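You operate a simulated robot arm through the tools that you are given. There is no shell and no other tool. Be economical: measure what you need, move in short steps, check, and stop when the job is done.

The job below is to be done with a simulated two-armed robot. You get a single attempt, and the scene is never put back.

JOB
Take the bench mallet and put it on top of the grey pad. Close the fittings drawer. Fetch the white foam bottle and stand it on top of the dull valve block. Fetch the orange puller and set it on the store bench top. Take the blue water tape reel and leave it on top of the black flue mallet. Put the yellow grease brush on top of the gold scaled valve block. Put the 8.60 mm felt packer from the steel hood stand top on top of the red-handled mallet and the 6.25 mm felt packer on the bench mat top. Do these in any order. Set down upright: white foam bottle, orange puller, blue water tape reel, felt packer.

It is judged by the outcome, as a careful person would: the job done as asked, and still so three seconds after it is handed in. It fails if anything else is knocked over, pushed out of place, dropped, spilled or broken.

ROBOT AND FRAMES
Two 7-joint arms with two-finger parallel grippers on one trunk, on a base that drives. Base frame: it is fixed to the floor where the robot stands at the start and does not move with it; the origin is under the middle of the robot, x ahead of it, y to its left, z up; the surface under the hand at the start is at about z = 0.9. Units: m, degrees, N and s.
The left shoulder is at the start at [0.08, 0.131, 0.947], the right one opposite. With the tool pointing down near the work surface each hand reaches from about 0.38 to 0.84 m from the robot's upright axis, wherever it stands, measured 20 degrees to its own side. Places, roughly: bench mallet (6x6x13 cm) [0.5, 0, 0.9]; bench mat top (18x15 cm) [-1.52, -2.36, 0.9]; black flue mallet (6x6x13 cm) [-2.9, 1.9, 0.9]; blue water tape reel (5x5x6 cm) [-2.7, 1.7, 0.9]; dull valve block (8x6x4 cm) [0.7, 0, 0.9]; felt packer [-1.5, -3.5, 0.75]; fittings drawer [0.2, -2.5, 0.7]; grey pad (13x11x4 cm) [0.6, 0.3, 0.9]; orange puller (6x7x9 cm) [-1.3, -2, 0.9]; red-handled mallet (6x6x13 cm) [-1.5, -3.6, 0.8]; scaled valve block (8x6x4 cm) [-2.9, 1.5, 0.9]; store bench top [0.6, 0.1, 0.9]; white foam bottle [0.25, -2.75, 1]; yellow grease brush (4x4x6 cm) [-2.8, 1.6, 0.9]. Payload 1.57 kg a hand.
Tool frame (each hand has its own): the origin (TCP) lies between the finger pads and is the grasp point; the fingertips stand 0.03 m ahead of it; z points along the fingers, y is the line along which they close. The gripper opens to 0.11 m. The fingers are 0.024 m wide and 0.012 m thick; the gripper's body (0.048 by 0.112 m) begins 0.078 m behind the TCP.
Orientation is that of the tool frame in the base frame, as a unit quaternion [x, y, z, w]. With the fingers straight down and closing along the base's y, the tool's x points along the base's -x, its y along +y and its z along -z.

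CONTROLS
- The arms move only by the tool jog_arm. It takes "left_moves", "right_moves" or both (then of equal length, played together; a hand with none holds still); each is a list that holds one entry, the list of rows, each a list of 7 numbers: the shift along the tool's x, y, z in units of 25 mm (1.0 is 25 mm), then the turn, a rotation vector about the tool's x, y, z in units of 5 degrees (1.0 is 5 degrees), then the opening, from 0 (shut) to 1 (fully open). In form: [[[tx, ty, tz, wx, wy, wz, gripper], ...]]. A call has 1 to 8 rows; each row shifts and turns the commanded pose from where the row before left it, along the tool's axes as they then stand. A call with a number of a shift or a turn outside -1 to 1 is refused whole. Rows are played at 5 a second. More than 0.05 m and 8.6 degrees between two rows, or a gripper value outside its range, and nothing of the call is played. Where a pose cannot be reached the arm comes as near as it can. A force on the tool above 40 N (or 10 N above the force at the start of the call, whichever is more), or a blocked arm, ends the call early, and 0.2 s more pass. The fingers move at their own pace (about 0.108 m/s each) and stop on an object; they squeeze with about 21 N. The grip force told is the motor's: it shows also when the fingers shut on nothing. Time passes only in rows, and 0.2 s behind the last, so rows that do not move let the fingers close. It gives the time, the measured TCP pose, the force on the tool (base axes), the opening and the grip force at its end, in the units of the frame above (readings bear some noise), with the torque about the TCP (base axes, N m) and any sound that the robot's microphone picked up.
- Cameras (640 x 400 px; columns grow to the right, rows downward): "scene" is now at [-0.0492, -0.0065, 1.4245]; the picture's right is [-0.05, -1.00, 0.00], its down [-0.54, 0.03, -0.84] and it looks along [0.84, -0.04, -0.54] (base axes); focal length 214 px, centre (320, 200). "left" rides on the left gripper at [0.07, -0.016, -0.141] in its tool frame; the picture's right is [0.23, 0.97, 0.00], its down [-0.86, 0.20, -0.48] and it looks along [-0.47, 0.11, 0.88] (tool axes); focal length 222 px, centre (320, 200). "right" rides on the right gripper at [0.07, 0.016, -0.141] in its tool frame; the picture's right is [-0.23, 0.97, 0.00], its down [-0.86, -0.20, -0.48] and it looks along [-0.47, -0.11, 0.88] (tool axes); focal length 222 px, centre (320, 200). There is no depth. A picture from a camera that has moved, and an enlarged one, comes with that camera's place and axes in the base frame and with its lens.
- snapshot(camera): a new picture of that camera. The clock stands still meanwhile.
- steer(legs): drives the robot by 1 to 6 legs, each [ahead, left, turn to the left] in m, m and degrees, along the robot's own axes; the way and the turn of a leg run together, so that a leg with both is an arc; at most 1.5 m and 180 degrees a leg. The arms and the cameras ride along, it lands a little off, and it stops where it bumps. It gives what a move gives.
- aim_head(pan, tilt): turns the head with the scene camera to pan (to the left, within 109 degrees either way) and tilt (down, from -29 to 69), counted from straight ahead of the robot. It gives what a move gives.
- enlarge(camera, box): a new picture of the part [left, top, right, bottom] of that camera's present view, enlarged. The clock stands still meanwhile.
- job_done(): hands the job in; it is judged then, once.

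Work in short steps. Places have to be worked out from the pictures, the camera data and where the tool is seen: move nearer, look again, correct. Check each grasp and each placing, and mend what went wrong. You have 217 turns and 212 pictures in all, those below and enlarged ones among them. Open the grippers and draw the arms clear of the work before you hand the job in, unless the task says otherwise; then end with one line.

The tools are called after "Request:" as name(argument=value, ...) on one line, values as JSON. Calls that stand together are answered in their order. jog_arm: Moves the arms, as the interface text tells. Its arguments: {"type":"object","properties":{"left_moves":{"type":"array"},"right_moves":{"type":"array"}},"required":[]} The other tools are called the same way: steer (legs) drives the base; aim_head (pan, tilt) turns the head that bears the scene camera; snapshot (camera) takes a picture; enlarge (camera, box) takes an enlarged picture of a part of a camera's view; job_done () hands the job in.

At the start:

```text
time: 0.0
left_tcp_pos: [0.4871, 0.4031, 1.2252]
left_orientation: [0.0, 1.0, 0.0, 0.0]
left_wrist_force: [-1.0, 0.1, 0.9]
left_moment: [-0.02, 0.01, -0.02]
left_gripper_width: 0.1102
left_grip_force: 0.1
right_tcp_pos: [0.511, 0.0304, 1.1631]
right_orientation: [0.0, 1.0, 0.0, 0.0]
right_wrist_force: [0.4, -0.3, 0.4]
right_moment: [-0.02, 0.01, 0.05]
right_gripper_width: 0.1101
right_grip_force: 0.0
robot x, y, heading: [-0.0007, 0.002, -0.0]
head pan, tilt: [-2.8, 32.4]
```

scene: 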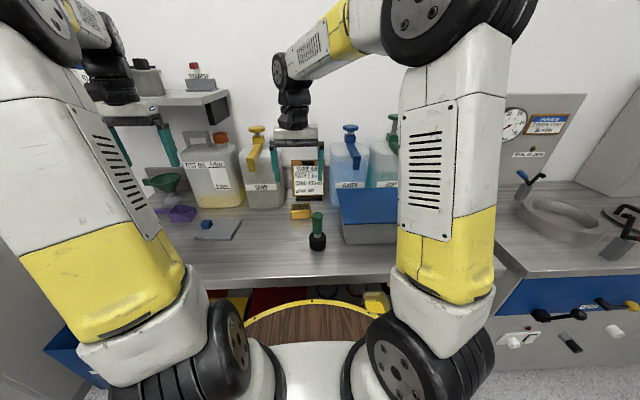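
right: 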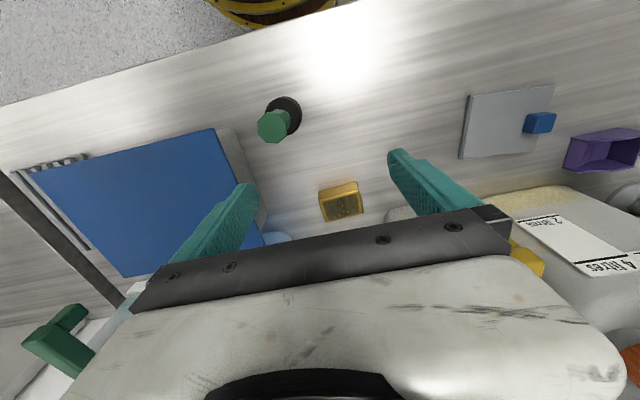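
left: 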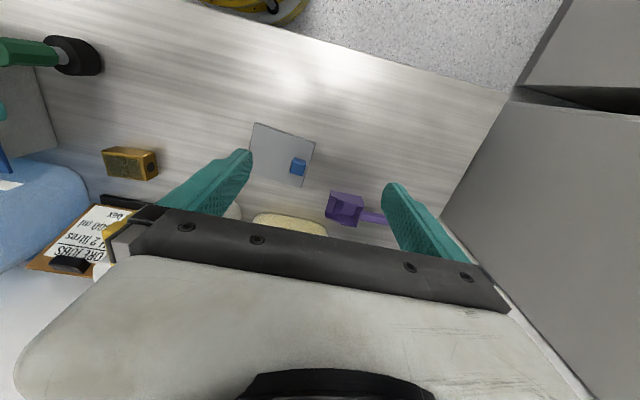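

I'll first look closer at the first bench, to locate the mallet, the pad and the block.

Request:
enlarge(camera="scene", box=[140, 140, 400, 300])

Request:
enlarge(camera="right", box=[220, 60, 640, 260])

```text
2.46 times, centred on (270, 220) of scene
camera zoom: at [-0.0492, -0.0065, 1.4245], right [-0.05, -1.0, 0.0], down [-0.54, 0.03, -0.84], along [0.84, -0.04, -0.54], focal length 528 px, centre (443, 151)
```

zoom: 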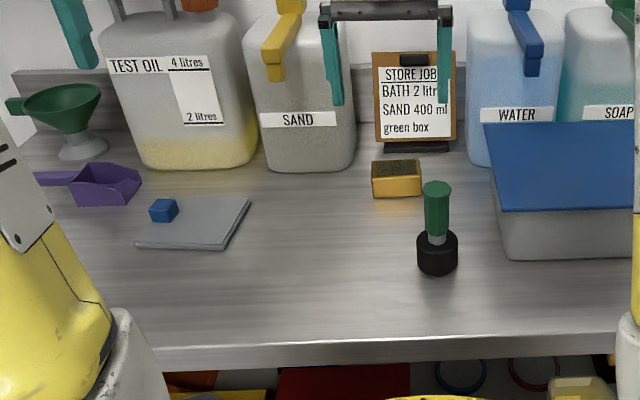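

```text
1.52 times, centred on (430, 160) of right
camera zoom: at [0.4414, 0.0455, 1.3047], right [0.23, 0.97, 0.0], down [0.86, -0.2, 0.48], along [0.47, -0.11, -0.88], focal length 338 px, centre (152, 261)
```

zoom: 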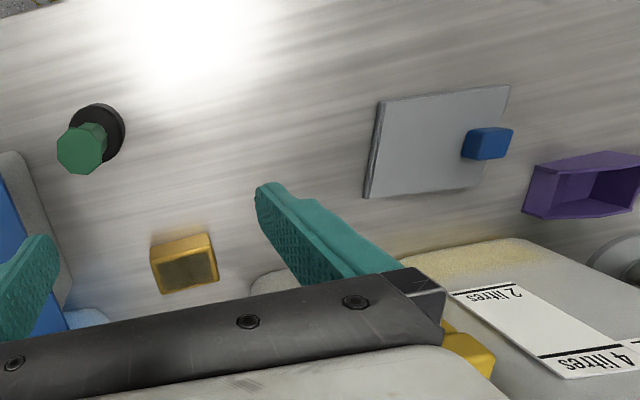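

The mallet stands at about (0.477, -0.023), with its handle top near z 1.03. The pad spans about x 0.52–0.645 and y 0.27–0.40, with a blue block on its far-left part. I'll bring the left hand over to the mallet and move the right hand aside.

Request:
jog_arm(left_moves=[[[0, -1, 0, 0, 0, 0, 1], [0, -1, 0, 0, 0, 0, 1], [0, -1, 0, 0, 0, 0, 1], [0, -1, 0, 0, 0, 0, 1], [0, -1, 0, 0, 0, 0, 0.7], [0, -1, 0, 0, 0, 0, 0.7], [0.2, -1, 0, 0, 0, 0, 0.7], [0.2, -1, 0, 0, 0, 0, 0.7]]], right_moves=[[[0, -1, -0.5, 0, 0, 0, 1], [0, -1, -0.5, 0, 0, 0, 1], [0, -1, -0.5, 0, 0, 0, 1], [0, -1, -0.5, 0, 0, 0, 1], [0, -1, 0, 0, 0, 0, 1], [0, -1, 0, 0, 0, 0, 1], [0, -1, 0, 0, 0, 0, 1], [0, -1, 0, 0, 0, 0, 1]]])

Request:
jog_arm(left_moves=[[[0, -1, 0, 0, 0, 0, 0.7], [0, -1, 0, 0, 0, 0, 0.7], [0, -1, 0, 0, 0, 0, 0.7], [0, -1, 0, 0, 0, 0, 0.7], [0, -1, 0, 0, 0, 0, 0.7], [0, -1, 0, 0, 0, 0, 0.7], [0, -1, 0, 0, 0, 0, 0.7], [0, -1, 0, 0, 0, 0, 0.7]]], right_moves=[[[0, -1, 0, 0, 0, 0, 1], [0, -1, 0, 0, 0, 0, 1], [0, -1, 0, 0, 0, 0, 1], [0, -1, 0, 0, 0, 0, 1], [0, 0, 0, 0, 0, 0, 1], [0, 0, 0, 0, 0, 0, 1], [0, 0, 0, 0, 0, 0, 1], [0, 0, 0, 0, 0, 0, 1]]])

Request:
snapshot(camera="left")

Request:
snapshot(camera="scene")

```text
time: 1.8
left_tcp_pos: [0.4752, 0.2049, 1.2249]
left_orientation: [0.0, 1.0, 0.0, 0.0]
left_wrist_force: [1.0, 0.0, 0.2]
left_moment: [-0.01, 0.01, -0.03]
left_gripper_width: 0.0772
left_grip_force: 0.1
right_tcp_pos: [0.5097, -0.1701, 1.2155]
right_orientation: [0.0, 1.0, 0.001, -0.001]
right_wrist_force: [0.1, 0.4, 0.1]
right_moment: [-0.01, 0.01, 0.02]
right_gripper_width: 0.1098
right_grip_force: 0.0
robot x, y, heading: [-0.0007, 0.0004, 0.1]
head pan, tilt: [-2.8, 32.4]
```

```text
time: 3.6
left_tcp_pos: [0.4767, 0.0044, 1.2271]
left_orientation: [0.0, 1.0, 0.0, -0.001]
left_wrist_force: [0.6, 0.7, 0.5]
left_moment: [-0.03, 0.0, 0.03]
left_gripper_width: 0.0772
left_grip_force: 0.0
right_tcp_pos: [0.5114, -0.2709, 1.2159]
right_orientation: [0.0, 1.0, 0.0, 0.0]
right_wrist_force: [-0.2, 0.1, -0.6]
right_moment: [-0.04, 0.01, 0.02]
right_gripper_width: 0.11
right_grip_force: 0.0
robot x, y, heading: [0.0006, -0.0014, 0.1]
head pan, tilt: [-2.8, 32.4]
```

```text
206 pictures are left
camera left: at [0.4065, -0.0105, 1.3688], right [-0.23, 0.97, 0.0], down [0.86, 0.2, 0.48], along [0.47, 0.11, -0.88], focal length 222 px, centre (320, 200)
```

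left: 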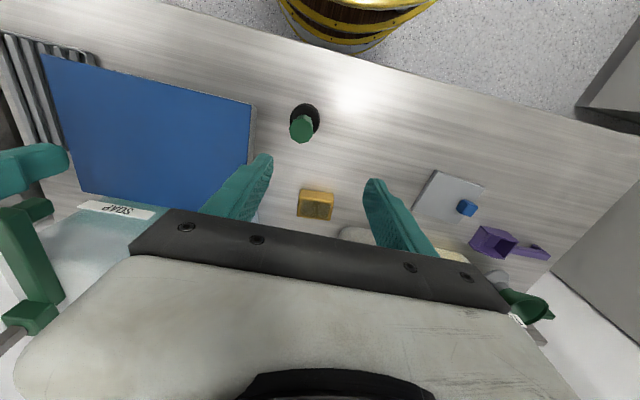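

```text
205 pictures are left
camera scene: at [-0.0492, -0.0064, 1.4245], right [-0.05, -1.0, 0.0], down [-0.54, 0.03, -0.84], along [0.84, -0.04, -0.54], focal length 214 px, centre (320, 200)
```

scene: 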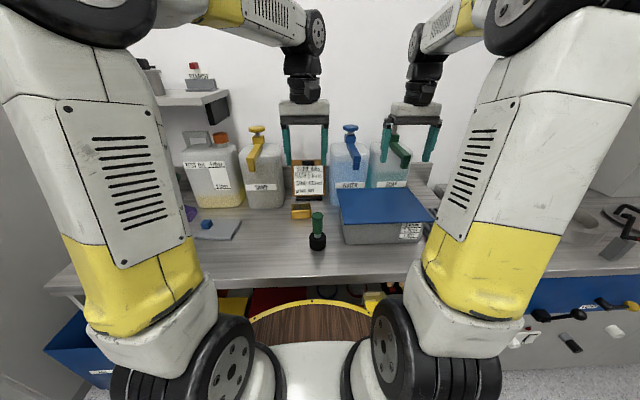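

Two views put the handle at (0.475, -0.022). I'll lower the left hand over it and close.

Request:
jog_arm(left_moves=[[[0, -0.5, 1, 0, 0, 0, 0.7], [0, -0.5, 1, 0, 0, 0, 0.7], [0, 0, 1, 0, 0, 0, 0.7], [0, 0, 1, 0, 0, 0, 0.7], [0, 0, 1, 0, 0, 0, 0.7], [0, 0, 1, 0, 0, 0, 0.7], [0, 0, 1, 0, 0, 0, 0.7], [0, 0, 0.8, 0, 0, 0, 0.7]]])

Request:
snapshot(camera="left")

```text
time: 5.4
left_tcp_pos: [0.4782, -0.0212, 1.0321]
left_orientation: [0.001, 1.0, 0.001, 0.0]
left_wrist_force: [-1.2, 0.4, 0.5]
left_moment: [0.02, -0.02, -0.01]
left_gripper_width: 0.0772
left_grip_force: 0.0
right_tcp_pos: [0.5112, -0.2708, 1.2145]
right_orientation: [0.0, 1.0, 0.001, 0.0]
right_wrist_force: [-0.1, 0.5, -0.3]
right_moment: [-0.02, 0.02, -0.03]
right_gripper_width: 0.11
right_grip_force: 0.1
robot x, y, heading: [0.0024, 0.0011, -0.4]
head pan, tilt: [-2.8, 32.4]
```

```text
204 pictures are left
camera left: at [0.4076, -0.0371, 1.174], right [-0.23, 0.97, 0.0], down [0.85, 0.2, 0.48], along [0.47, 0.11, -0.88], focal length 222 px, centre (320, 200)
```

left: 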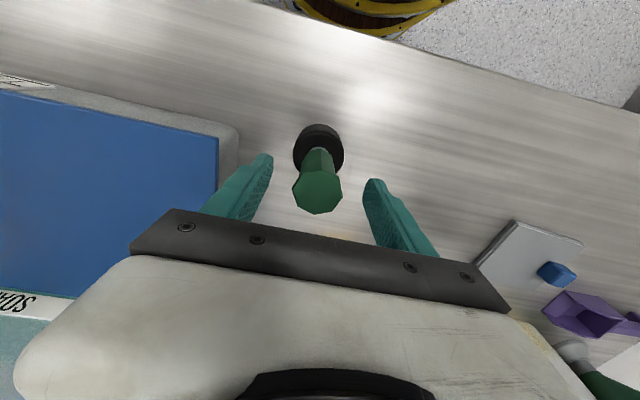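

The handle is centred between the fingers. I'll lower a bit, close and lift.

Request:
jog_arm(left_moves=[[[0, 0, 0.7, 0, 0, 0, 0.7], [0, 0, 0.7, 0, 0, 0, 0.7], [0, 0, 0, 0, 0, 0, 0], [0, 0, 0, 0, 0, 0, 0], [0, 0, 0, 0, 0, 0, 0], [0, 0, -0.5, 0, 0, 0, 0], [0, 0, -1, 0, 0, 0, 0], [0, 0, -1, 0, 0, 0, 0]]])

Request:
snapshot(camera="left")

```text
time: 7.2
left_tcp_pos: [0.4788, -0.0213, 1.0599]
left_orientation: [-0.001, 1.0, 0.0, 0.0]
left_wrist_force: [-1.0, 0.6, -4.9]
left_moment: [0.01, 0.01, -0.01]
left_gripper_width: 0.0375
left_grip_force: 20.7
right_tcp_pos: [0.5109, -0.2712, 1.2162]
right_orientation: [0.0, 1.0, 0.0, 0.0]
right_wrist_force: [0.8, -0.2, 0.4]
right_moment: [-0.01, 0.02, 0.01]
right_gripper_width: 0.11
right_grip_force: 0.0
robot x, y, heading: [-0.0018, -0.0004, 0.0]
head pan, tilt: [-2.8, 32.4]
```

```text
203 pictures are left
camera left: at [0.4088, -0.0367, 1.2024], right [-0.23, 0.97, 0.0], down [0.86, 0.2, 0.48], along [0.47, 0.11, -0.88], focal length 222 px, centre (320, 200)
```

left: 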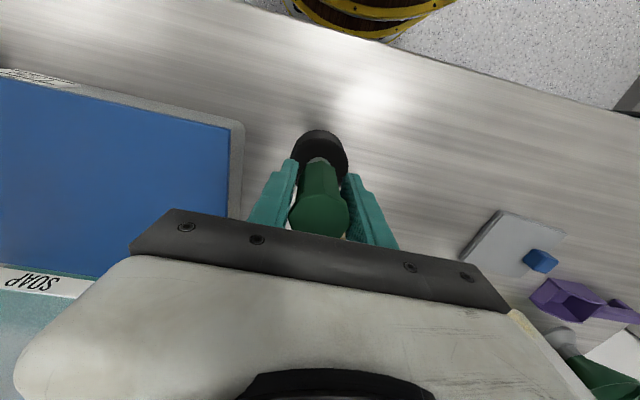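

The mallet is held. I'll carry it toward the pad at (0.575, 0.31).

Request:
jog_arm(left_moves=[[[0, 1, -1, 0, 0, 0, 0], [-0.4, 1, 0, 0, 0, 0, 0], [-0.4, 1, 0, 0, 0, 0, 0], [-0.5, 1, 0, 0, 0, 0, 0], [-0.5, 1, 0, 0, 0, 0, 0], [-0.5, 1, 0, 0, 0, 0, 0], [-0.5, 1, 0, 0, 0, 0, 0], [-0.5, 1, 0, 0, 0, 0, 0]]])

Request:
jog_arm(left_moves=[[[0, 1, 0, 0, 0, 0, 0], [0, 1, 0, 0, 0, 0, 0], [0, 1, 0, 0, 0, 0, 0], [-0.2, 1, 0, 0, 0, 0, 0], [-0.2, 0.8, 0, 0, 0, 0, 0], [0, 0, 0, 0, 0, 0, 0]]])

Request:
snapshot(camera="left")

Request:
snapshot(camera="scene")

```text
time: 9.0
left_tcp_pos: [0.5576, 0.1777, 1.0821]
left_orientation: [0.0, 1.0, 0.0, 0.0]
left_wrist_force: [-0.6, -0.2, -5.5]
left_moment: [0.03, 0.02, 0.02]
left_gripper_width: 0.0374
left_grip_force: 20.8
right_tcp_pos: [0.512, -0.2723, 1.2153]
right_orientation: [0.0, 1.0, 0.001, 0.0]
right_wrist_force: [0.2, -0.1, 0.0]
right_moment: [-0.01, -0.02, 0.01]
right_gripper_width: 0.11
right_grip_force: 0.2
robot x, y, heading: [-0.0002, -0.0003, 0.2]
head pan, tilt: [-2.8, 32.4]
```

```text
time: 10.4
left_tcp_pos: [0.5694, 0.2985, 1.0821]
left_orientation: [0.0, 1.0, 0.0, 0.001]
left_wrist_force: [0.1, 0.4, -5.8]
left_moment: [0.01, 0.0, 0.03]
left_gripper_width: 0.0375
left_grip_force: 20.7
right_tcp_pos: [0.5112, -0.2709, 1.2155]
right_orientation: [0.0, 1.0, 0.0, 0.0]
right_wrist_force: [0.1, 0.8, -1.0]
right_moment: [0.05, -0.03, -0.03]
right_gripper_width: 0.1099
right_grip_force: 0.0
robot x, y, heading: [-0.001, 0.0012, -0.2]
head pan, tilt: [-2.8, 32.4]
```

```text
202 pictures are left
camera left: at [0.4995, 0.2829, 1.2242], right [-0.23, 0.97, 0.0], down [0.86, 0.2, 0.48], along [0.47, 0.11, -0.88], focal length 222 px, centre (320, 200)
```

left: 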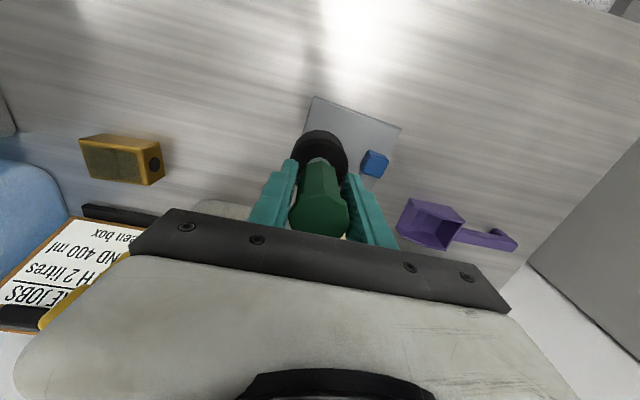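

```text
201 pictures are left
camera scene: at [-0.049, -0.0064, 1.4245], right [-0.05, -1.0, 0.0], down [-0.54, 0.03, -0.84], along [0.84, -0.04, -0.54], focal length 214 px, centre (320, 200)
```

scene: 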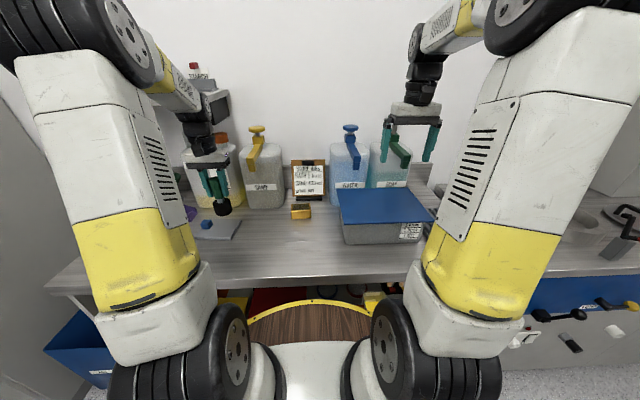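

The pad's free area confirms the target at about (0.575, 0.308). I'll lower in steps until contact.

Request:
jog_arm(left_moves=[[[-0.2, 0.4, 0, 0, 0, 0, 0], [0, 0, 1, 0, 0, 0, 0], [0, 0, 1, 0, 0, 0, 0], [0, 0, 0.4, 0, 0, 0, 0], [0, 0, 0, 0, 0, 0, 0]]])

Request:
enlarge(camera="left", box=[240, 60, 440, 240])

Request:
enlarge(camera="scene", box=[160, 140, 300, 260])

```text
time: 11.6
left_tcp_pos: [0.5749, 0.3063, 1.0242]
left_orientation: [0.0, 1.0, 0.001, 0.0]
left_wrist_force: [-1.3, 0.3, -5.0]
left_moment: [-0.02, 0.05, -0.03]
left_gripper_width: 0.0373
left_grip_force: 21.0
right_tcp_pos: [0.5107, -0.2699, 1.2148]
right_orientation: [0.0, 1.0, 0.0, 0.001]
right_wrist_force: [-0.5, -0.3, -0.3]
right_moment: [0.0, 0.02, 0.0]
right_gripper_width: 0.1102
right_grip_force: 0.0
robot x, y, heading: [-0.0021, 0.0003, 0.1]
head pan, tilt: [-2.8, 32.4]
```

```text
2.22 times, centred on (340, 150) of left
camera zoom: at [0.5054, 0.291, 1.1648], right [-0.23, 0.97, 0.0], down [0.86, 0.2, 0.48], along [0.47, 0.11, -0.88], focal length 494 px, centre (276, 311)
```

zoom: 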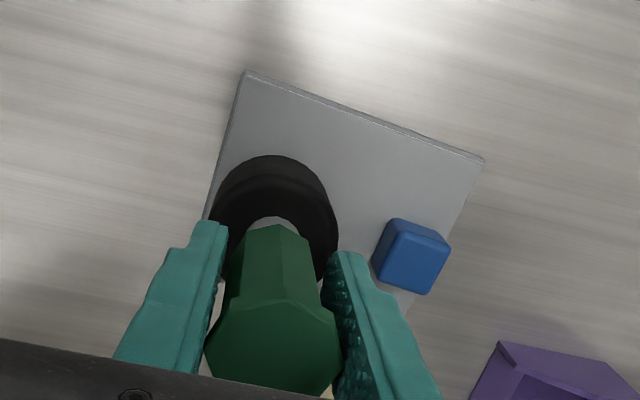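

```text
3.33 times, centred on (230, 200) of scene
camera zoom: at [-0.049, -0.0064, 1.4245], right [-0.05, -1.0, 0.0], down [-0.54, 0.03, -0.84], along [0.84, -0.04, -0.54], focal length 715 px, centre (620, 200)
```

zoom: 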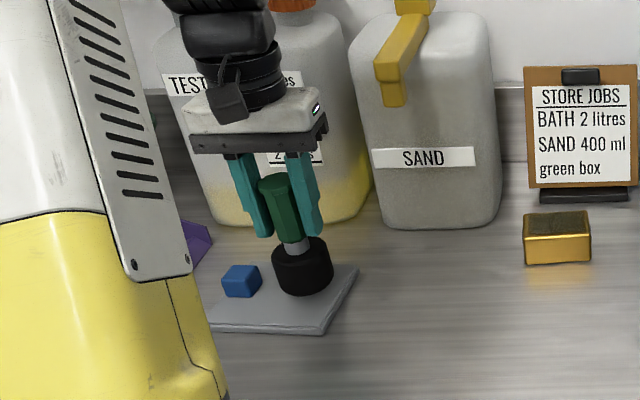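

There is room toward the blue block. I'll shift 1 cm toward +y and lower gently to contact.

Request:
jog_arm(left_moves=[[[0, 0.45, 0, 0, 0, 0, 0], [0, 0, 0.25, 0, 0, 0, 0], [0, 0, 0.15, 0, 0, 0, 0], [0, 0, 0.15, 0, 0, 0, 0], [0, 0, 0.1, 0, 0, 0, 0]]])

```text
time: 12.8
left_tcp_pos: [0.5741, 0.3195, 1.0082]
left_orientation: [0.0, 1.0, 0.001, 0.003]
left_wrist_force: [-4.2, -2.2, 21.7]
left_moment: [0.18, 0.21, 0.04]
left_gripper_width: 0.0372
left_grip_force: 20.8
right_tcp_pos: [0.5107, -0.2706, 1.2159]
right_orientation: [0.0, 1.0, -0.001, 0.0]
right_wrist_force: [-0.5, 0.4, 0.7]
right_moment: [0.0, 0.02, -0.01]
right_gripper_width: 0.1102
right_grip_force: 0.0
robot x, y, heading: [0.0019, -0.0021, 0.2]
head pan, tilt: [-2.8, 32.4]
```

It is in contact at z 1.008. I'll open, rise and check.

Request:
jog_arm(left_moves=[[[0, 0, -0.1, 0, 0, 0, 0], [0, 0, 0, 0, 0, 0, 0.55], [0, 0, 0, 0, 0, 0, 0.6], [0, 0, -1, 0, 0, 0, 0.6], [0, 0, -1, 0, 0, 0, 0.6], [0, 0, -1, 0, 0, 0, 0.6], [0, 0, -1, 0, 0, 0, 0.6], [0, 0, -1, 0, 0, 0, 0.6]]])

Request:
snapshot(camera="left")

Request:
enlarge(camera="scene", box=[160, 140, 340, 260])

```text
time: 14.6
left_tcp_pos: [0.5755, 0.3197, 1.1339]
left_orientation: [0.001, 1.0, 0.0, 0.0]
left_wrist_force: [0.1, 0.8, -0.8]
left_moment: [0.01, 0.01, -0.02]
left_gripper_width: 0.0659
left_grip_force: 0.1
right_tcp_pos: [0.5109, -0.2703, 1.2157]
right_orientation: [-0.001, 1.0, 0.0, 0.0]
right_wrist_force: [0.3, -0.3, -0.4]
right_moment: [0.03, 0.01, 0.02]
right_gripper_width: 0.1099
right_grip_force: 0.0
robot x, y, heading: [0.0006, -0.0018, 0.1]
head pan, tilt: [-2.8, 32.4]
```

```text
198 pictures are left
camera left: at [0.5043, 0.3045, 1.2758], right [-0.23, 0.97, 0.0], down [0.86, 0.2, 0.48], along [0.47, 0.11, -0.88], focal length 222 px, centre (320, 200)
```

left: 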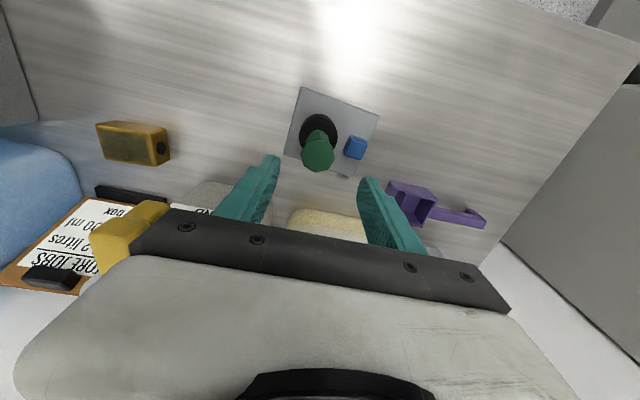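

```text
3.33 times, centred on (250, 200) of scene
camera zoom: at [-0.0491, -0.0065, 1.4245], right [-0.05, -1.0, 0.0], down [-0.54, 0.03, -0.84], along [0.84, -0.04, -0.54], focal length 715 px, centre (553, 200)
```

zoom: 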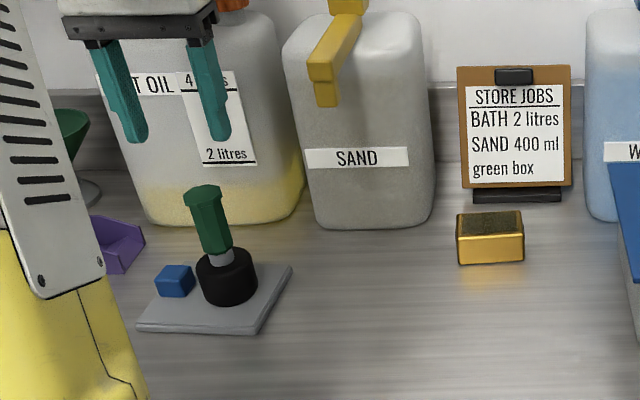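

The mallet stands on the pad. Now I'll look around to the right and left before driving.

Request:
aim_head(pan=-60, tilt=20)

Request:
snapshot(camera="scene")

Request:
aim_head(pan=-108, tilt=20)

Request:
snapshot(camera="scene")

Request:
aim_head(pan=108, tilt=20)

Request:
snapshot(camera="scene")

```text
time: 15.9
left_tcp_pos: [0.5736, 0.3204, 1.1344]
left_orientation: [0.0, 1.0, 0.0, 0.0]
left_wrist_force: [0.5, 0.1, 0.9]
left_moment: [0.03, -0.01, -0.01]
left_gripper_width: 0.0658
left_grip_force: 0.1
right_tcp_pos: [0.5105, -0.2715, 1.2157]
right_orientation: [0.0, 1.0, 0.0, 0.0]
right_wrist_force: [-0.6, -0.2, -0.4]
right_moment: [-0.03, 0.02, -0.03]
right_gripper_width: 0.11
right_grip_force: 0.1
robot x, y, heading: [-0.0043, -0.0008, -0.2]
head pan, tilt: [-60.0, 20.0]
```

```text
196 pictures are left
camera scene: at [-0.0918, -0.0827, 1.4444], right [-0.87, -0.5, 0.0], down [-0.17, 0.3, -0.94], along [0.47, -0.81, -0.34], focal length 214 px, centre (320, 200)
```

scene: 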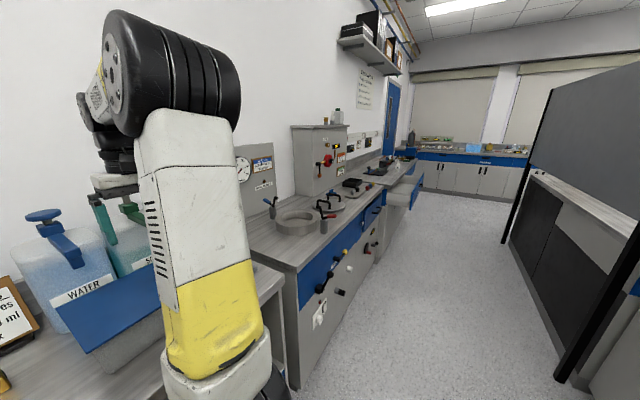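

```text
time: 17.0
left_tcp_pos: [0.5746, 0.3205, 1.1336]
left_orientation: [-0.001, 1.0, 0.001, 0.0]
left_wrist_force: [0.1, 0.0, 0.1]
left_moment: [-0.02, 0.03, -0.03]
left_gripper_width: 0.066
left_grip_force: 0.0
right_tcp_pos: [0.5113, -0.2714, 1.2148]
right_orientation: [0.0, 1.0, 0.0, 0.0]
right_wrist_force: [0.2, -0.3, -0.3]
right_moment: [0.03, 0.0, 0.0]
right_gripper_width: 0.11
right_grip_force: 0.0
robot x, y, heading: [-0.0023, -0.0032, -0.1]
head pan, tilt: [-108.0, 20.0]
```

```text
195 pictures are left
camera scene: at [-0.1671, -0.0907, 1.4444], right [-0.95, 0.31, 0.0], down [0.11, 0.33, -0.94], along [-0.29, -0.89, -0.34], focal length 214 px, centre (320, 200)
```

scene: 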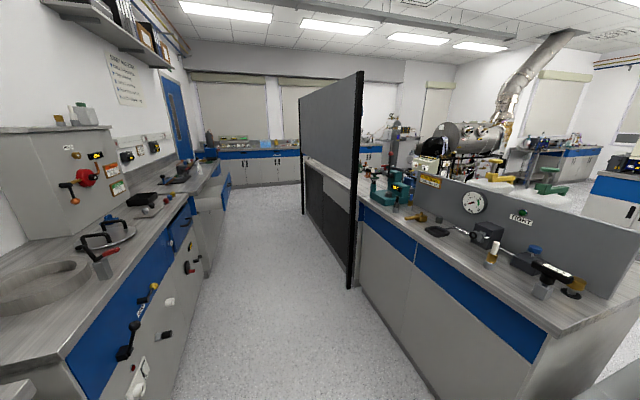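

```text
time: 20.1
left_tcp_pos: [0.5741, 0.3208, 1.133]
left_orientation: [-0.001, 1.0, 0.0, 0.0]
left_wrist_force: [-0.4, 0.5, 0.7]
left_moment: [0.01, -0.02, -0.02]
left_gripper_width: 0.0658
left_grip_force: 0.0
right_tcp_pos: [0.5119, -0.2721, 1.2152]
right_orientation: [0.0, 1.0, 0.0, 0.0]
right_wrist_force: [0.8, 0.0, -0.5]
right_moment: [0.01, 0.0, 0.02]
right_gripper_width: 0.1101
right_grip_force: 0.1
robot x, y, heading: [0.0006, 0.0024, 0.2]
head pan, tilt: [108.0, 20.0]
```

```text
194 pictures are left
camera scene: at [-0.1672, 0.0865, 1.4444], right [0.95, 0.31, 0.0], down [0.11, -0.33, -0.94], along [-0.29, 0.89, -0.34], focal length 214 px, centre (320, 200)
```

scene: 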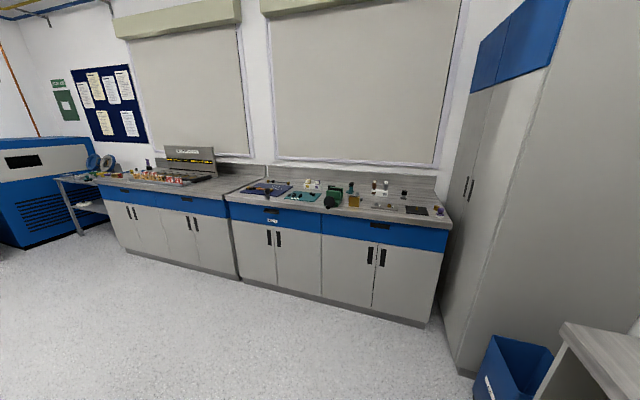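

Fittings drawer and bottle are to the right along the wall benches. I'll back off, turn right and drive down the aisle, looking when near.

Request:
steer(legs=[[-0.35, 0, 0], [0, 0, -90], [1.4, 0, 0]])

Request:
aim_head(pan=25, tilt=25)

Request:
snapshot(camera="scene")

```text
time: 33.0
left_tcp_pos: [-0.0623, -2.0004, 1.1332]
left_orientation: [0.708, 0.706, 0.0, 0.0]
left_wrist_force: [-0.1, 0.1, 0.3]
left_moment: [-0.05, -0.01, -0.02]
left_gripper_width: 0.0657
left_grip_force: 0.2
right_tcp_pos: [-0.6529, -1.9323, 1.2162]
right_orientation: [0.708, 0.706, 0.0, 0.0]
right_wrist_force: [0.1, -0.6, -0.1]
right_moment: [0.0, -0.01, -0.02]
right_gripper_width: 0.1101
right_grip_force: 0.0
robot x, y, heading: [-0.3797, -1.4241, -90.3]
head pan, tilt: [108.0, 20.0]
```

```text
time: 34.6
left_tcp_pos: [-0.0626, -1.9994, 1.1334]
left_orientation: [0.708, 0.706, 0.0, 0.0]
left_wrist_force: [0.1, -0.2, 0.4]
left_moment: [-0.04, 0.01, 0.0]
left_gripper_width: 0.066
left_grip_force: 0.0
right_tcp_pos: [-0.6525, -1.9343, 1.215]
right_orientation: [0.708, 0.706, 0.0, 0.0]
right_wrist_force: [0.2, 0.0, 1.7]
right_moment: [-0.01, -0.03, -0.01]
right_gripper_width: 0.1099
right_grip_force: 0.0
robot x, y, heading: [-0.3795, -1.4251, -90.1]
head pan, tilt: [25.0, 25.0]
```

```text
193 pictures are left
camera scene: at [-0.3394, -1.3703, 1.4363], right [-0.91, -0.42, 0.0], down [-0.18, 0.38, -0.91], along [0.38, -0.82, -0.42], focal length 214 px, centre (320, 200)
```

scene: 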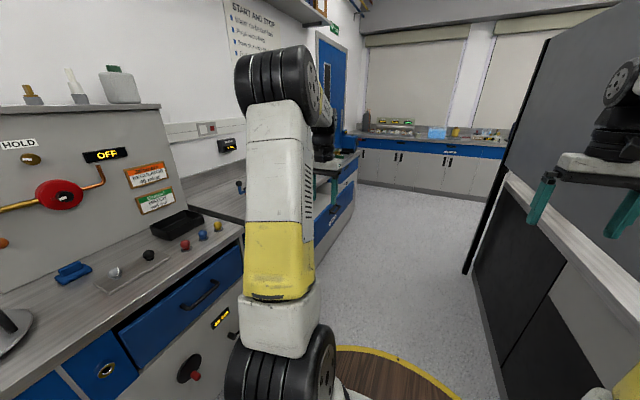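

The left arm hides the drawer. I'll drive on to y ≈ -2.25 and turn to face the wall.

Request:
steer(legs=[[0.75, 0, 0], [0, 0.0, 90]])

Request:
aim_head(pan=0, tilt=35)

Request:
snapshot(camera="scene")

Request:
snapshot(camera="right")

```text
time: 42.6
left_tcp_pos: [0.1785, -1.8449, 1.1339]
left_orientation: [-0.02, 1.0, 0.0, 0.0]
left_wrist_force: [0.2, -1.2, -0.5]
left_moment: [0.02, -0.02, -0.01]
left_gripper_width: 0.0662
left_grip_force: 0.0
right_tcp_pos: [0.1396, -2.4381, 1.2164]
right_orientation: [-0.02, 1.0, 0.001, -0.001]
right_wrist_force: [0.8, 0.0, 0.2]
right_moment: [0.01, 0.05, -0.01]
right_gripper_width: 0.1101
right_grip_force: 0.1
robot x, y, heading: [-0.3803, -2.1847, 2.6]
head pan, tilt: [25.0, 25.0]
```

```text
time: 43.5
left_tcp_pos: [0.1786, -1.8443, 1.1344]
left_orientation: [-0.02, 1.0, -0.001, 0.0]
left_wrist_force: [0.3, -0.7, 0.7]
left_moment: [0.0, 0.01, -0.04]
left_gripper_width: 0.0661
left_grip_force: 0.0
right_tcp_pos: [0.1401, -2.4373, 1.2159]
right_orientation: [-0.02, 1.0, 0.0, 0.0]
right_wrist_force: [0.9, 0.5, 0.0]
right_moment: [0.05, -0.02, -0.01]
right_gripper_width: 0.1101
right_grip_force: 0.0
robot x, y, heading: [-0.3815, -2.1869, 2.2]
head pan, tilt: [0.0, 35.0]
```

```text
192 pictures are left
camera scene: at [-0.4321, -2.1915, 1.4205], right [0.04, -1.0, 0.0], down [-0.57, -0.02, -0.82], along [0.82, 0.03, -0.57], focal length 214 px, centre (320, 200)
```

scene: 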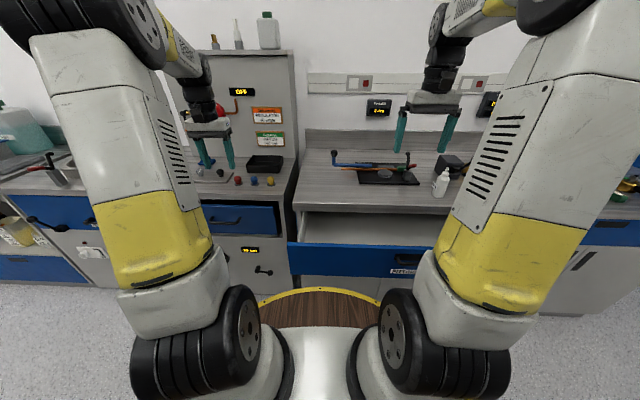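

```text
191 pictures are left
camera right: at [0.0695, -2.4244, 1.3563], right [0.19, 0.98, 0.0], down [0.86, -0.17, 0.48], along [0.47, -0.09, -0.88], focal length 222 px, centre (320, 200)
```

right: 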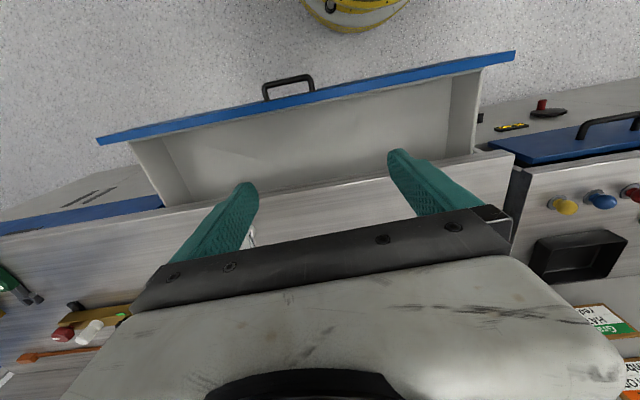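

I see an open blue drawer with a label, and a white bottle on the bench. I'll enlarge to read them.

Request:
enlarge(camera="scene", box=[290, 130, 470, 290])

Request:
enlarge(camera="scene", box=[180, 180, 320, 300])

```text
2.50 times, centred on (380, 210) of scene
camera zoom: at [-0.4321, -2.1915, 1.4205], right [0.04, -1.0, 0.0], down [-0.57, -0.02, -0.82], along [0.82, 0.03, -0.57], focal length 536 px, centre (170, 175)
```

zoom: 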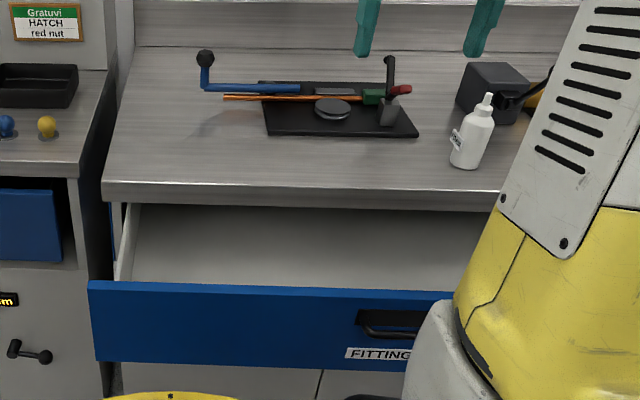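

```text
3.33 times, centred on (250, 240) of scene
camera zoom: at [-0.4321, -2.1915, 1.4205], right [0.04, -1.0, 0.0], down [-0.57, -0.02, -0.82], along [0.82, 0.03, -0.57], focal length 715 px, centre (553, 67)
```

zoom: 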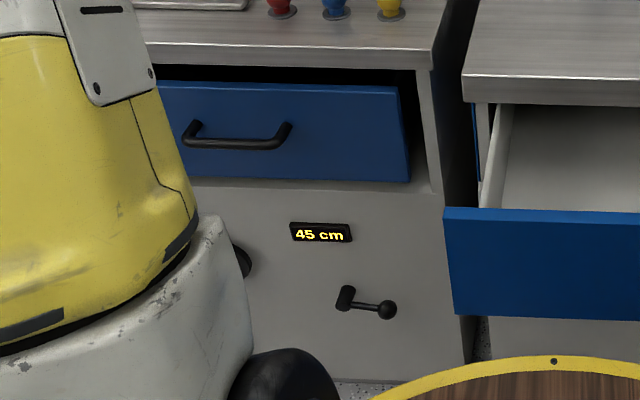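

It reads FITTINGS. The drawer front's outer face is at x ≈ 0.094, top z ≈ 0.865, y from -2.06 to -2.92, and the bench edge is near x 0.27. I'll back off a little, then tilt the right hand with closed fingers to push beside the handle.

Request:
steer(legs=[[-0.16, 0, -2]])

Request:
jog_arm(right_moves=[[[0, 0.4, 1, 0, -1, 0, 0], [0.087, 0.4, 0.996, 0, -1, 0, 0], [0.174, 0.4, 0.985, 0, -1, 0, 0], [0.259, 0.4, 0.966, 0, -1, 0, 0], [0.342, 0, 0.94, 0, -1, 0, 0], [0.423, 0, 0.906, 0, -1, 0, 0], [0.5, 0, 0.866, 0, -1, 0, 0], [0.574, 0, 0.819, 0, -1, 0, 0]]])

Request:
snapshot(camera="scene")

Request:
snapshot(camera="right")

```text
time: 44.9
left_tcp_pos: [0.0352, -1.867, 1.1336]
left_orientation: [-0.003, 1.0, 0.0, 0.0]
left_wrist_force: [0.1, -0.9, 0.1]
left_moment: [-0.02, 0.03, 0.01]
left_gripper_width: 0.0659
left_grip_force: 0.1
right_tcp_pos: [-0.0254, -2.459, 1.2146]
right_orientation: [-0.003, 1.0, 0.0, 0.0]
right_wrist_force: [0.1, -0.1, 0.6]
right_moment: [0.01, 0.03, 0.03]
right_gripper_width: 0.1102
right_grip_force: 0.2
robot x, y, heading: [-0.5332, -2.1929, 0.4]
head pan, tilt: [0.0, 35.0]
```

```text
time: 46.7
left_tcp_pos: [0.035, -1.8674, 1.1346]
left_orientation: [-0.003, 1.0, 0.001, 0.001]
left_wrist_force: [0.7, -0.8, 0.4]
left_moment: [-0.01, -0.02, -0.04]
left_gripper_width: 0.066
left_grip_force: 0.1
right_tcp_pos: [-0.0259, -2.4213, 1.0174]
right_orientation: [-0.003, 0.939, 0.001, 0.343]
right_wrist_force: [-0.3, 0.1, -0.2]
right_moment: [-0.01, 0.0, -0.02]
right_gripper_width: 0.0
right_grip_force: 21.3
robot x, y, heading: [-0.5381, -2.1914, 0.1]
head pan, tilt: [0.0, 35.0]
```

```text
188 pictures are left
camera scene: at [-0.587, -2.1933, 1.4205], right [0.01, -1.0, 0.0], down [-0.57, 0.0, -0.82], along [0.82, 0.0, -0.57], focal length 214 px, centre (320, 200)
```

scene: 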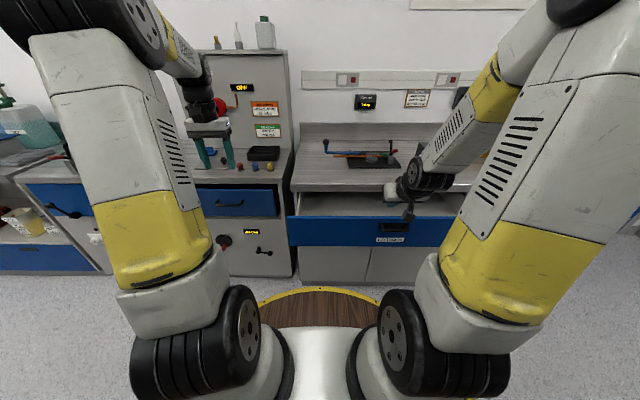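

```text
187 pictures are left
camera right: at [-0.1693, -2.4054, 1.0796], right [0.17, 0.97, 0.15], down [0.35, -0.2, 0.92], along [0.92, -0.1, -0.37], focal length 222 px, centre (320, 200)
```

right: 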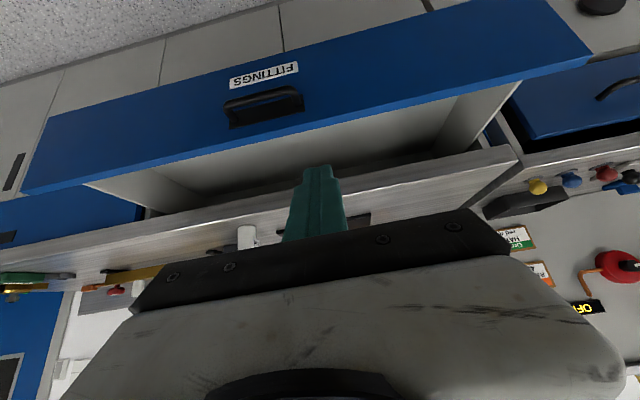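

The handle spans y -2.44 to -2.54 at z 0.814. I'll shift to y ≈ -2.38 and lower the fingers to z ≈ 0.83, in front of the panel.

Request:
jog_arm(right_moves=[[[0.643, 0.4, 0.766, 0, -1, 0, 0], [0.707, 0.4, 0.707, 0, -1, 0, 0], [0.766, 0.4, 0.643, 0, 0, 0, 0], [0.766, 0.4, 0.643, 0, 0, 0, 0], [0.766, 0, 0.643, 0, 0, 0, 0], [0.766, 0, 0.643, 0, 0, 0, 0], [0.766, 0, 0.643, 0, 0, 0, 0], [0.306, 0, 0.257, 0, 0, 0, 0]]])

Request:
snapshot(camera="right")

```text
time: 48.5
left_tcp_pos: [0.0355, -1.8677, 1.1328]
left_orientation: [-0.002, 1.0, 0.001, 0.0]
left_wrist_force: [-0.9, 0.4, -0.6]
left_moment: [-0.01, -0.05, 0.01]
left_gripper_width: 0.066
left_grip_force: 0.0
right_tcp_pos: [0.0149, -2.3873, 0.8363]
right_orientation: [-0.002, 0.906, 0.001, 0.422]
right_wrist_force: [-0.8, -0.4, -0.4]
right_moment: [0.02, 0.02, -0.04]
right_gripper_width: 0.0001
right_grip_force: 21.1
right hand out of reach, approached as far as the arm can: row 1, 2, 3
robot x, y, heading: [-0.5327, -2.1924, 0.4]
head pan, tilt: [0.0, 35.0]
```

```text
186 pictures are left
camera right: at [-0.1377, -2.3723, 0.8734], right [0.14, 0.97, 0.17], down [0.18, -0.2, 0.96], along [0.97, -0.1, -0.21], focal length 222 px, centre (320, 200)
```

right: 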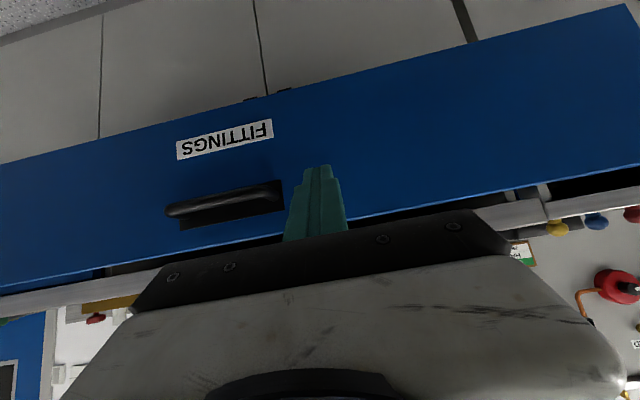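

The fingers face the panel beside the handle. I'll push forward along +x.

Request:
jog_arm(right_moves=[[[-0.643, 0, 0.766, 0, 0, 0, 0], [-0.643, 0, 0.766, 0, 0, 0, 0], [-0.643, 0, 0.766, 0, 0, 0, 0], [-0.643, 0, 0.766, 0, 0, 0, 0], [-0.643, 0, 0.766, 0, 0, 0, 0], [-0.643, 0, 0.766, 0, 0, 0, 0], [-0.643, 0, 0.766, 0, 0, 0, 0], [-0.643, 0, 0.766, 0, 0, 0, 0]]])

Request:
snapshot(camera="scene")

Request:
snapshot(camera="right")

```text
time: 50.3
left_tcp_pos: [0.0366, -1.8685, 1.1334]
left_orientation: [-0.003, 1.0, 0.0, 0.0]
left_wrist_force: [0.3, -0.6, 0.3]
left_moment: [0.01, -0.02, -0.03]
left_gripper_width: 0.066
left_grip_force: 0.1
right_tcp_pos: [0.2132, -2.3872, 0.839]
right_orientation: [-0.002, 0.906, 0.001, 0.422]
right_wrist_force: [-0.1, -1.0, 0.1]
right_moment: [-0.01, -0.03, -0.03]
right_gripper_width: 0.0
right_grip_force: 21.2
robot x, y, heading: [-0.5389, -2.1917, 0.4]
head pan, tilt: [0.0, 35.0]
```

```text
185 pictures are left
camera scene: at [-0.5869, -2.1933, 1.4205], right [0.01, -1.0, 0.0], down [-0.57, 0.0, -0.82], along [0.82, 0.0, -0.57], focal length 214 px, centre (320, 200)
```

scene: 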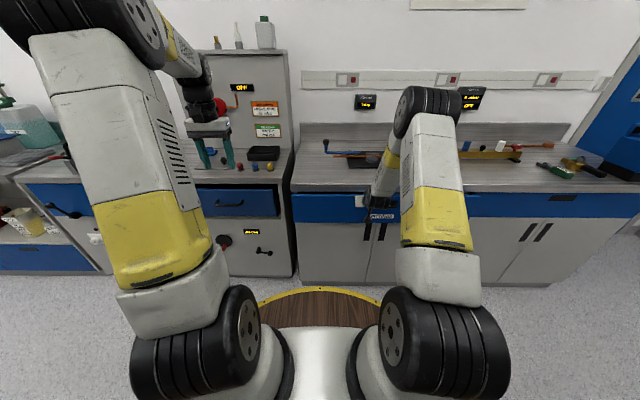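

```text
184 pictures are left
camera right: at [0.0609, -2.372, 0.8762], right [0.14, 0.97, 0.17], down [0.18, -0.2, 0.96], along [0.97, -0.1, -0.21], focal length 222 px, centre (320, 200)
```

right: 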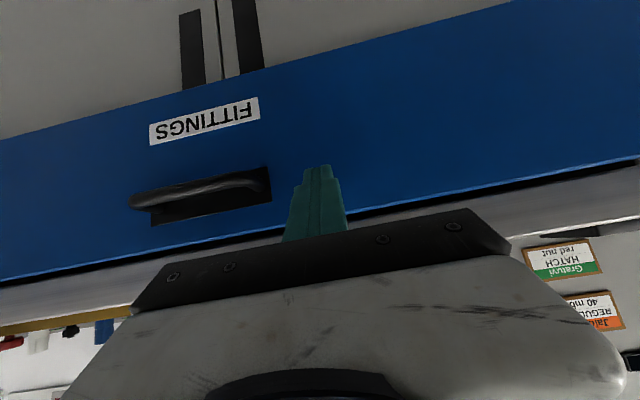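

The drawer has moved in nearly all the way. I'll push on in smaller steps until it is blocked.

Request:
jog_arm(right_moves=[[[-0.386, 0, 0.46, 0, 0, 0, 0], [-0.386, 0, 0.46, 0, 0, 0, 0], [-0.386, 0, 0.46, 0, 0, 0, 0], [-0.386, 0, 0.46, 0, 0, 0, 0], [-0.386, 0, 0.46, 0, 0, 0, 0], [-0.386, 0, 0.46, 0, 0, 0, 0]]])

Request:
snapshot(camera="right")

```text
time: 51.4
left_tcp_pos: [0.0345, -1.8679, 1.1347]
left_orientation: [-0.003, 1.0, -0.001, 0.0]
left_wrist_force: [0.1, -0.1, -0.5]
left_moment: [-0.01, -0.04, 0.04]
left_gripper_width: 0.0662
left_grip_force: 0.1
right_tcp_pos: [0.2741, -2.386, 0.835]
right_orientation: [-0.002, 0.908, 0.002, 0.418]
right_wrist_force: [-13.9, 0.5, 7.2]
right_moment: [0.01, -0.04, -0.03]
right_gripper_width: 0.0
right_grip_force: 21.0
robot x, y, heading: [-0.5386, -2.1938, 0.3]
head pan, tilt: [0.0, 35.0]
stopped in row 5 (right hand): the force on the tool passed its limit at 54 N (the readings are from after the stop); the commanded pose is now the measured one
```

```text
183 pictures are left
camera right: at [0.1203, -2.3713, 0.8737], right [0.14, 0.97, 0.17], down [0.19, -0.2, 0.96], along [0.97, -0.1, -0.22], focal length 222 px, centre (320, 200)
```

right: 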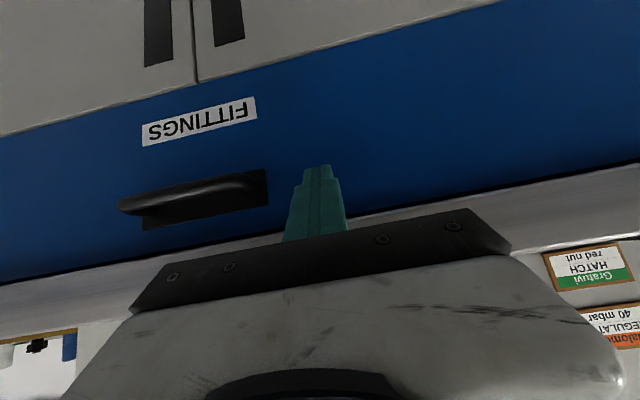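

It is blocked at 54 N with the front flush, so likely closed. I'll retract the hand and inspect.

Request:
jog_arm(right_moves=[[[0.643, 0, -0.766, 0, 0, 0, 0], [0.643, 0, -0.766, 0, 0, 0, 0], [0.643, 0, -0.766, 0, 0, 0, 0], [0.643, 0, -0.766, 0, 0, 0, 0], [0, 0, -1, 0, 1, 0, 0], [0, 0, -1, 0, 1, 0, 0], [0, 0, -1, 0, 1, 0, 0], [0, 0, -1, 0, 1, 0, 0]]])

Request:
jog_arm(right_moves=[[[-0.5, 0, -1, 0, 1, 0, 1], [-0.5, 0, -1, 0, 1, 0, 1], [-0.4, 0, -1, 0, 1, 0, 1], [-0.4, 0, -1, 0, 1, 0, 1], [-0.3, 0, -1, 0, 1, 0, 1], [0, 0, -1, 0, 1, 0, 1], [0, 0, -0.5, 0, 0, 0, 1]]])

Request:
snapshot(camera="scene")

Request:
snapshot(camera="right")

```text
time: 53.2
left_tcp_pos: [0.0356, -1.8679, 1.134]
left_orientation: [-0.003, 1.0, 0.0, 0.001]
left_wrist_force: [-0.6, -1.0, 0.8]
left_moment: [0.01, 0.05, 0.01]
left_gripper_width: 0.0659
left_grip_force: 0.0
right_tcp_pos: [0.1065, -2.3895, 0.9108]
right_orientation: [-0.003, 0.967, 0.002, 0.253]
right_wrist_force: [-0.3, 0.3, -0.3]
right_moment: [0.02, -0.03, 0.02]
right_gripper_width: 0.0
right_grip_force: 20.7
robot x, y, heading: [-0.539, -2.1879, 0.4]
head pan, tilt: [0.0, 35.0]
```

```text
time: 54.8
left_tcp_pos: [0.0362, -1.8686, 1.1336]
left_orientation: [-0.002, 1.0, 0.0, 0.0]
left_wrist_force: [0.1, 0.0, -0.4]
left_moment: [-0.02, 0.0, 0.01]
left_gripper_width: 0.066
left_grip_force: 0.0
right_tcp_pos: [0.1139, -2.3895, 1.0781]
right_orientation: [-0.003, 1.0, 0.002, -0.005]
right_wrist_force: [-0.2, -0.7, -0.7]
right_moment: [-0.02, 0.02, 0.02]
right_gripper_width: 0.1103
right_grip_force: 0.0
robot x, y, heading: [-0.5363, -2.1893, 0.1]
head pan, tilt: [0.0, 35.0]
```

```text
182 pictures are left
camera scene: at [-0.5868, -2.1933, 1.4205], right [0.01, -1.0, 0.0], down [-0.57, 0.0, -0.82], along [0.82, 0.0, -0.57], focal length 214 px, centre (320, 200)
```

scene: 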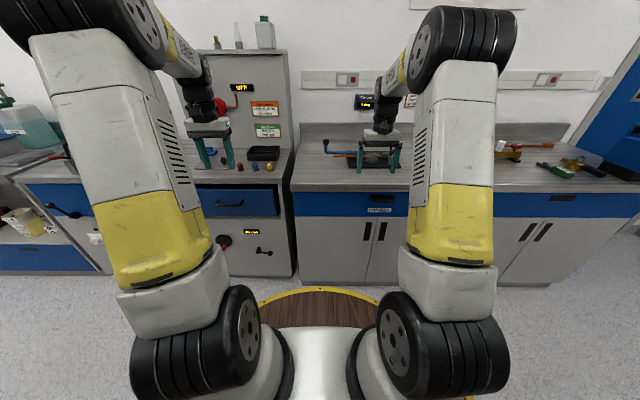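

```text
181 pictures are left
camera right: at [0.0444, -2.3742, 1.2196], right [0.22, 0.98, 0.0], down [0.86, -0.19, 0.47], along [0.46, -0.11, -0.88], focal length 222 px, centre (320, 200)
```

right: 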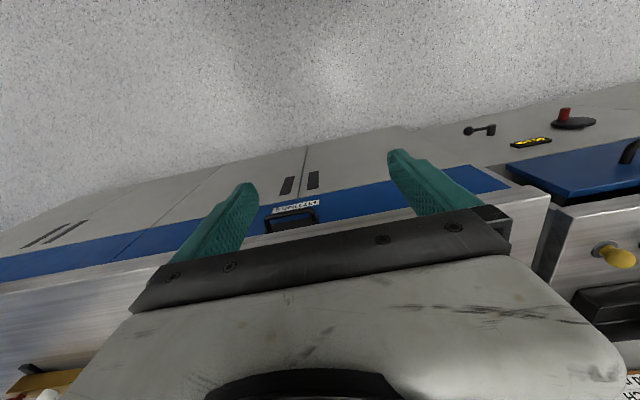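

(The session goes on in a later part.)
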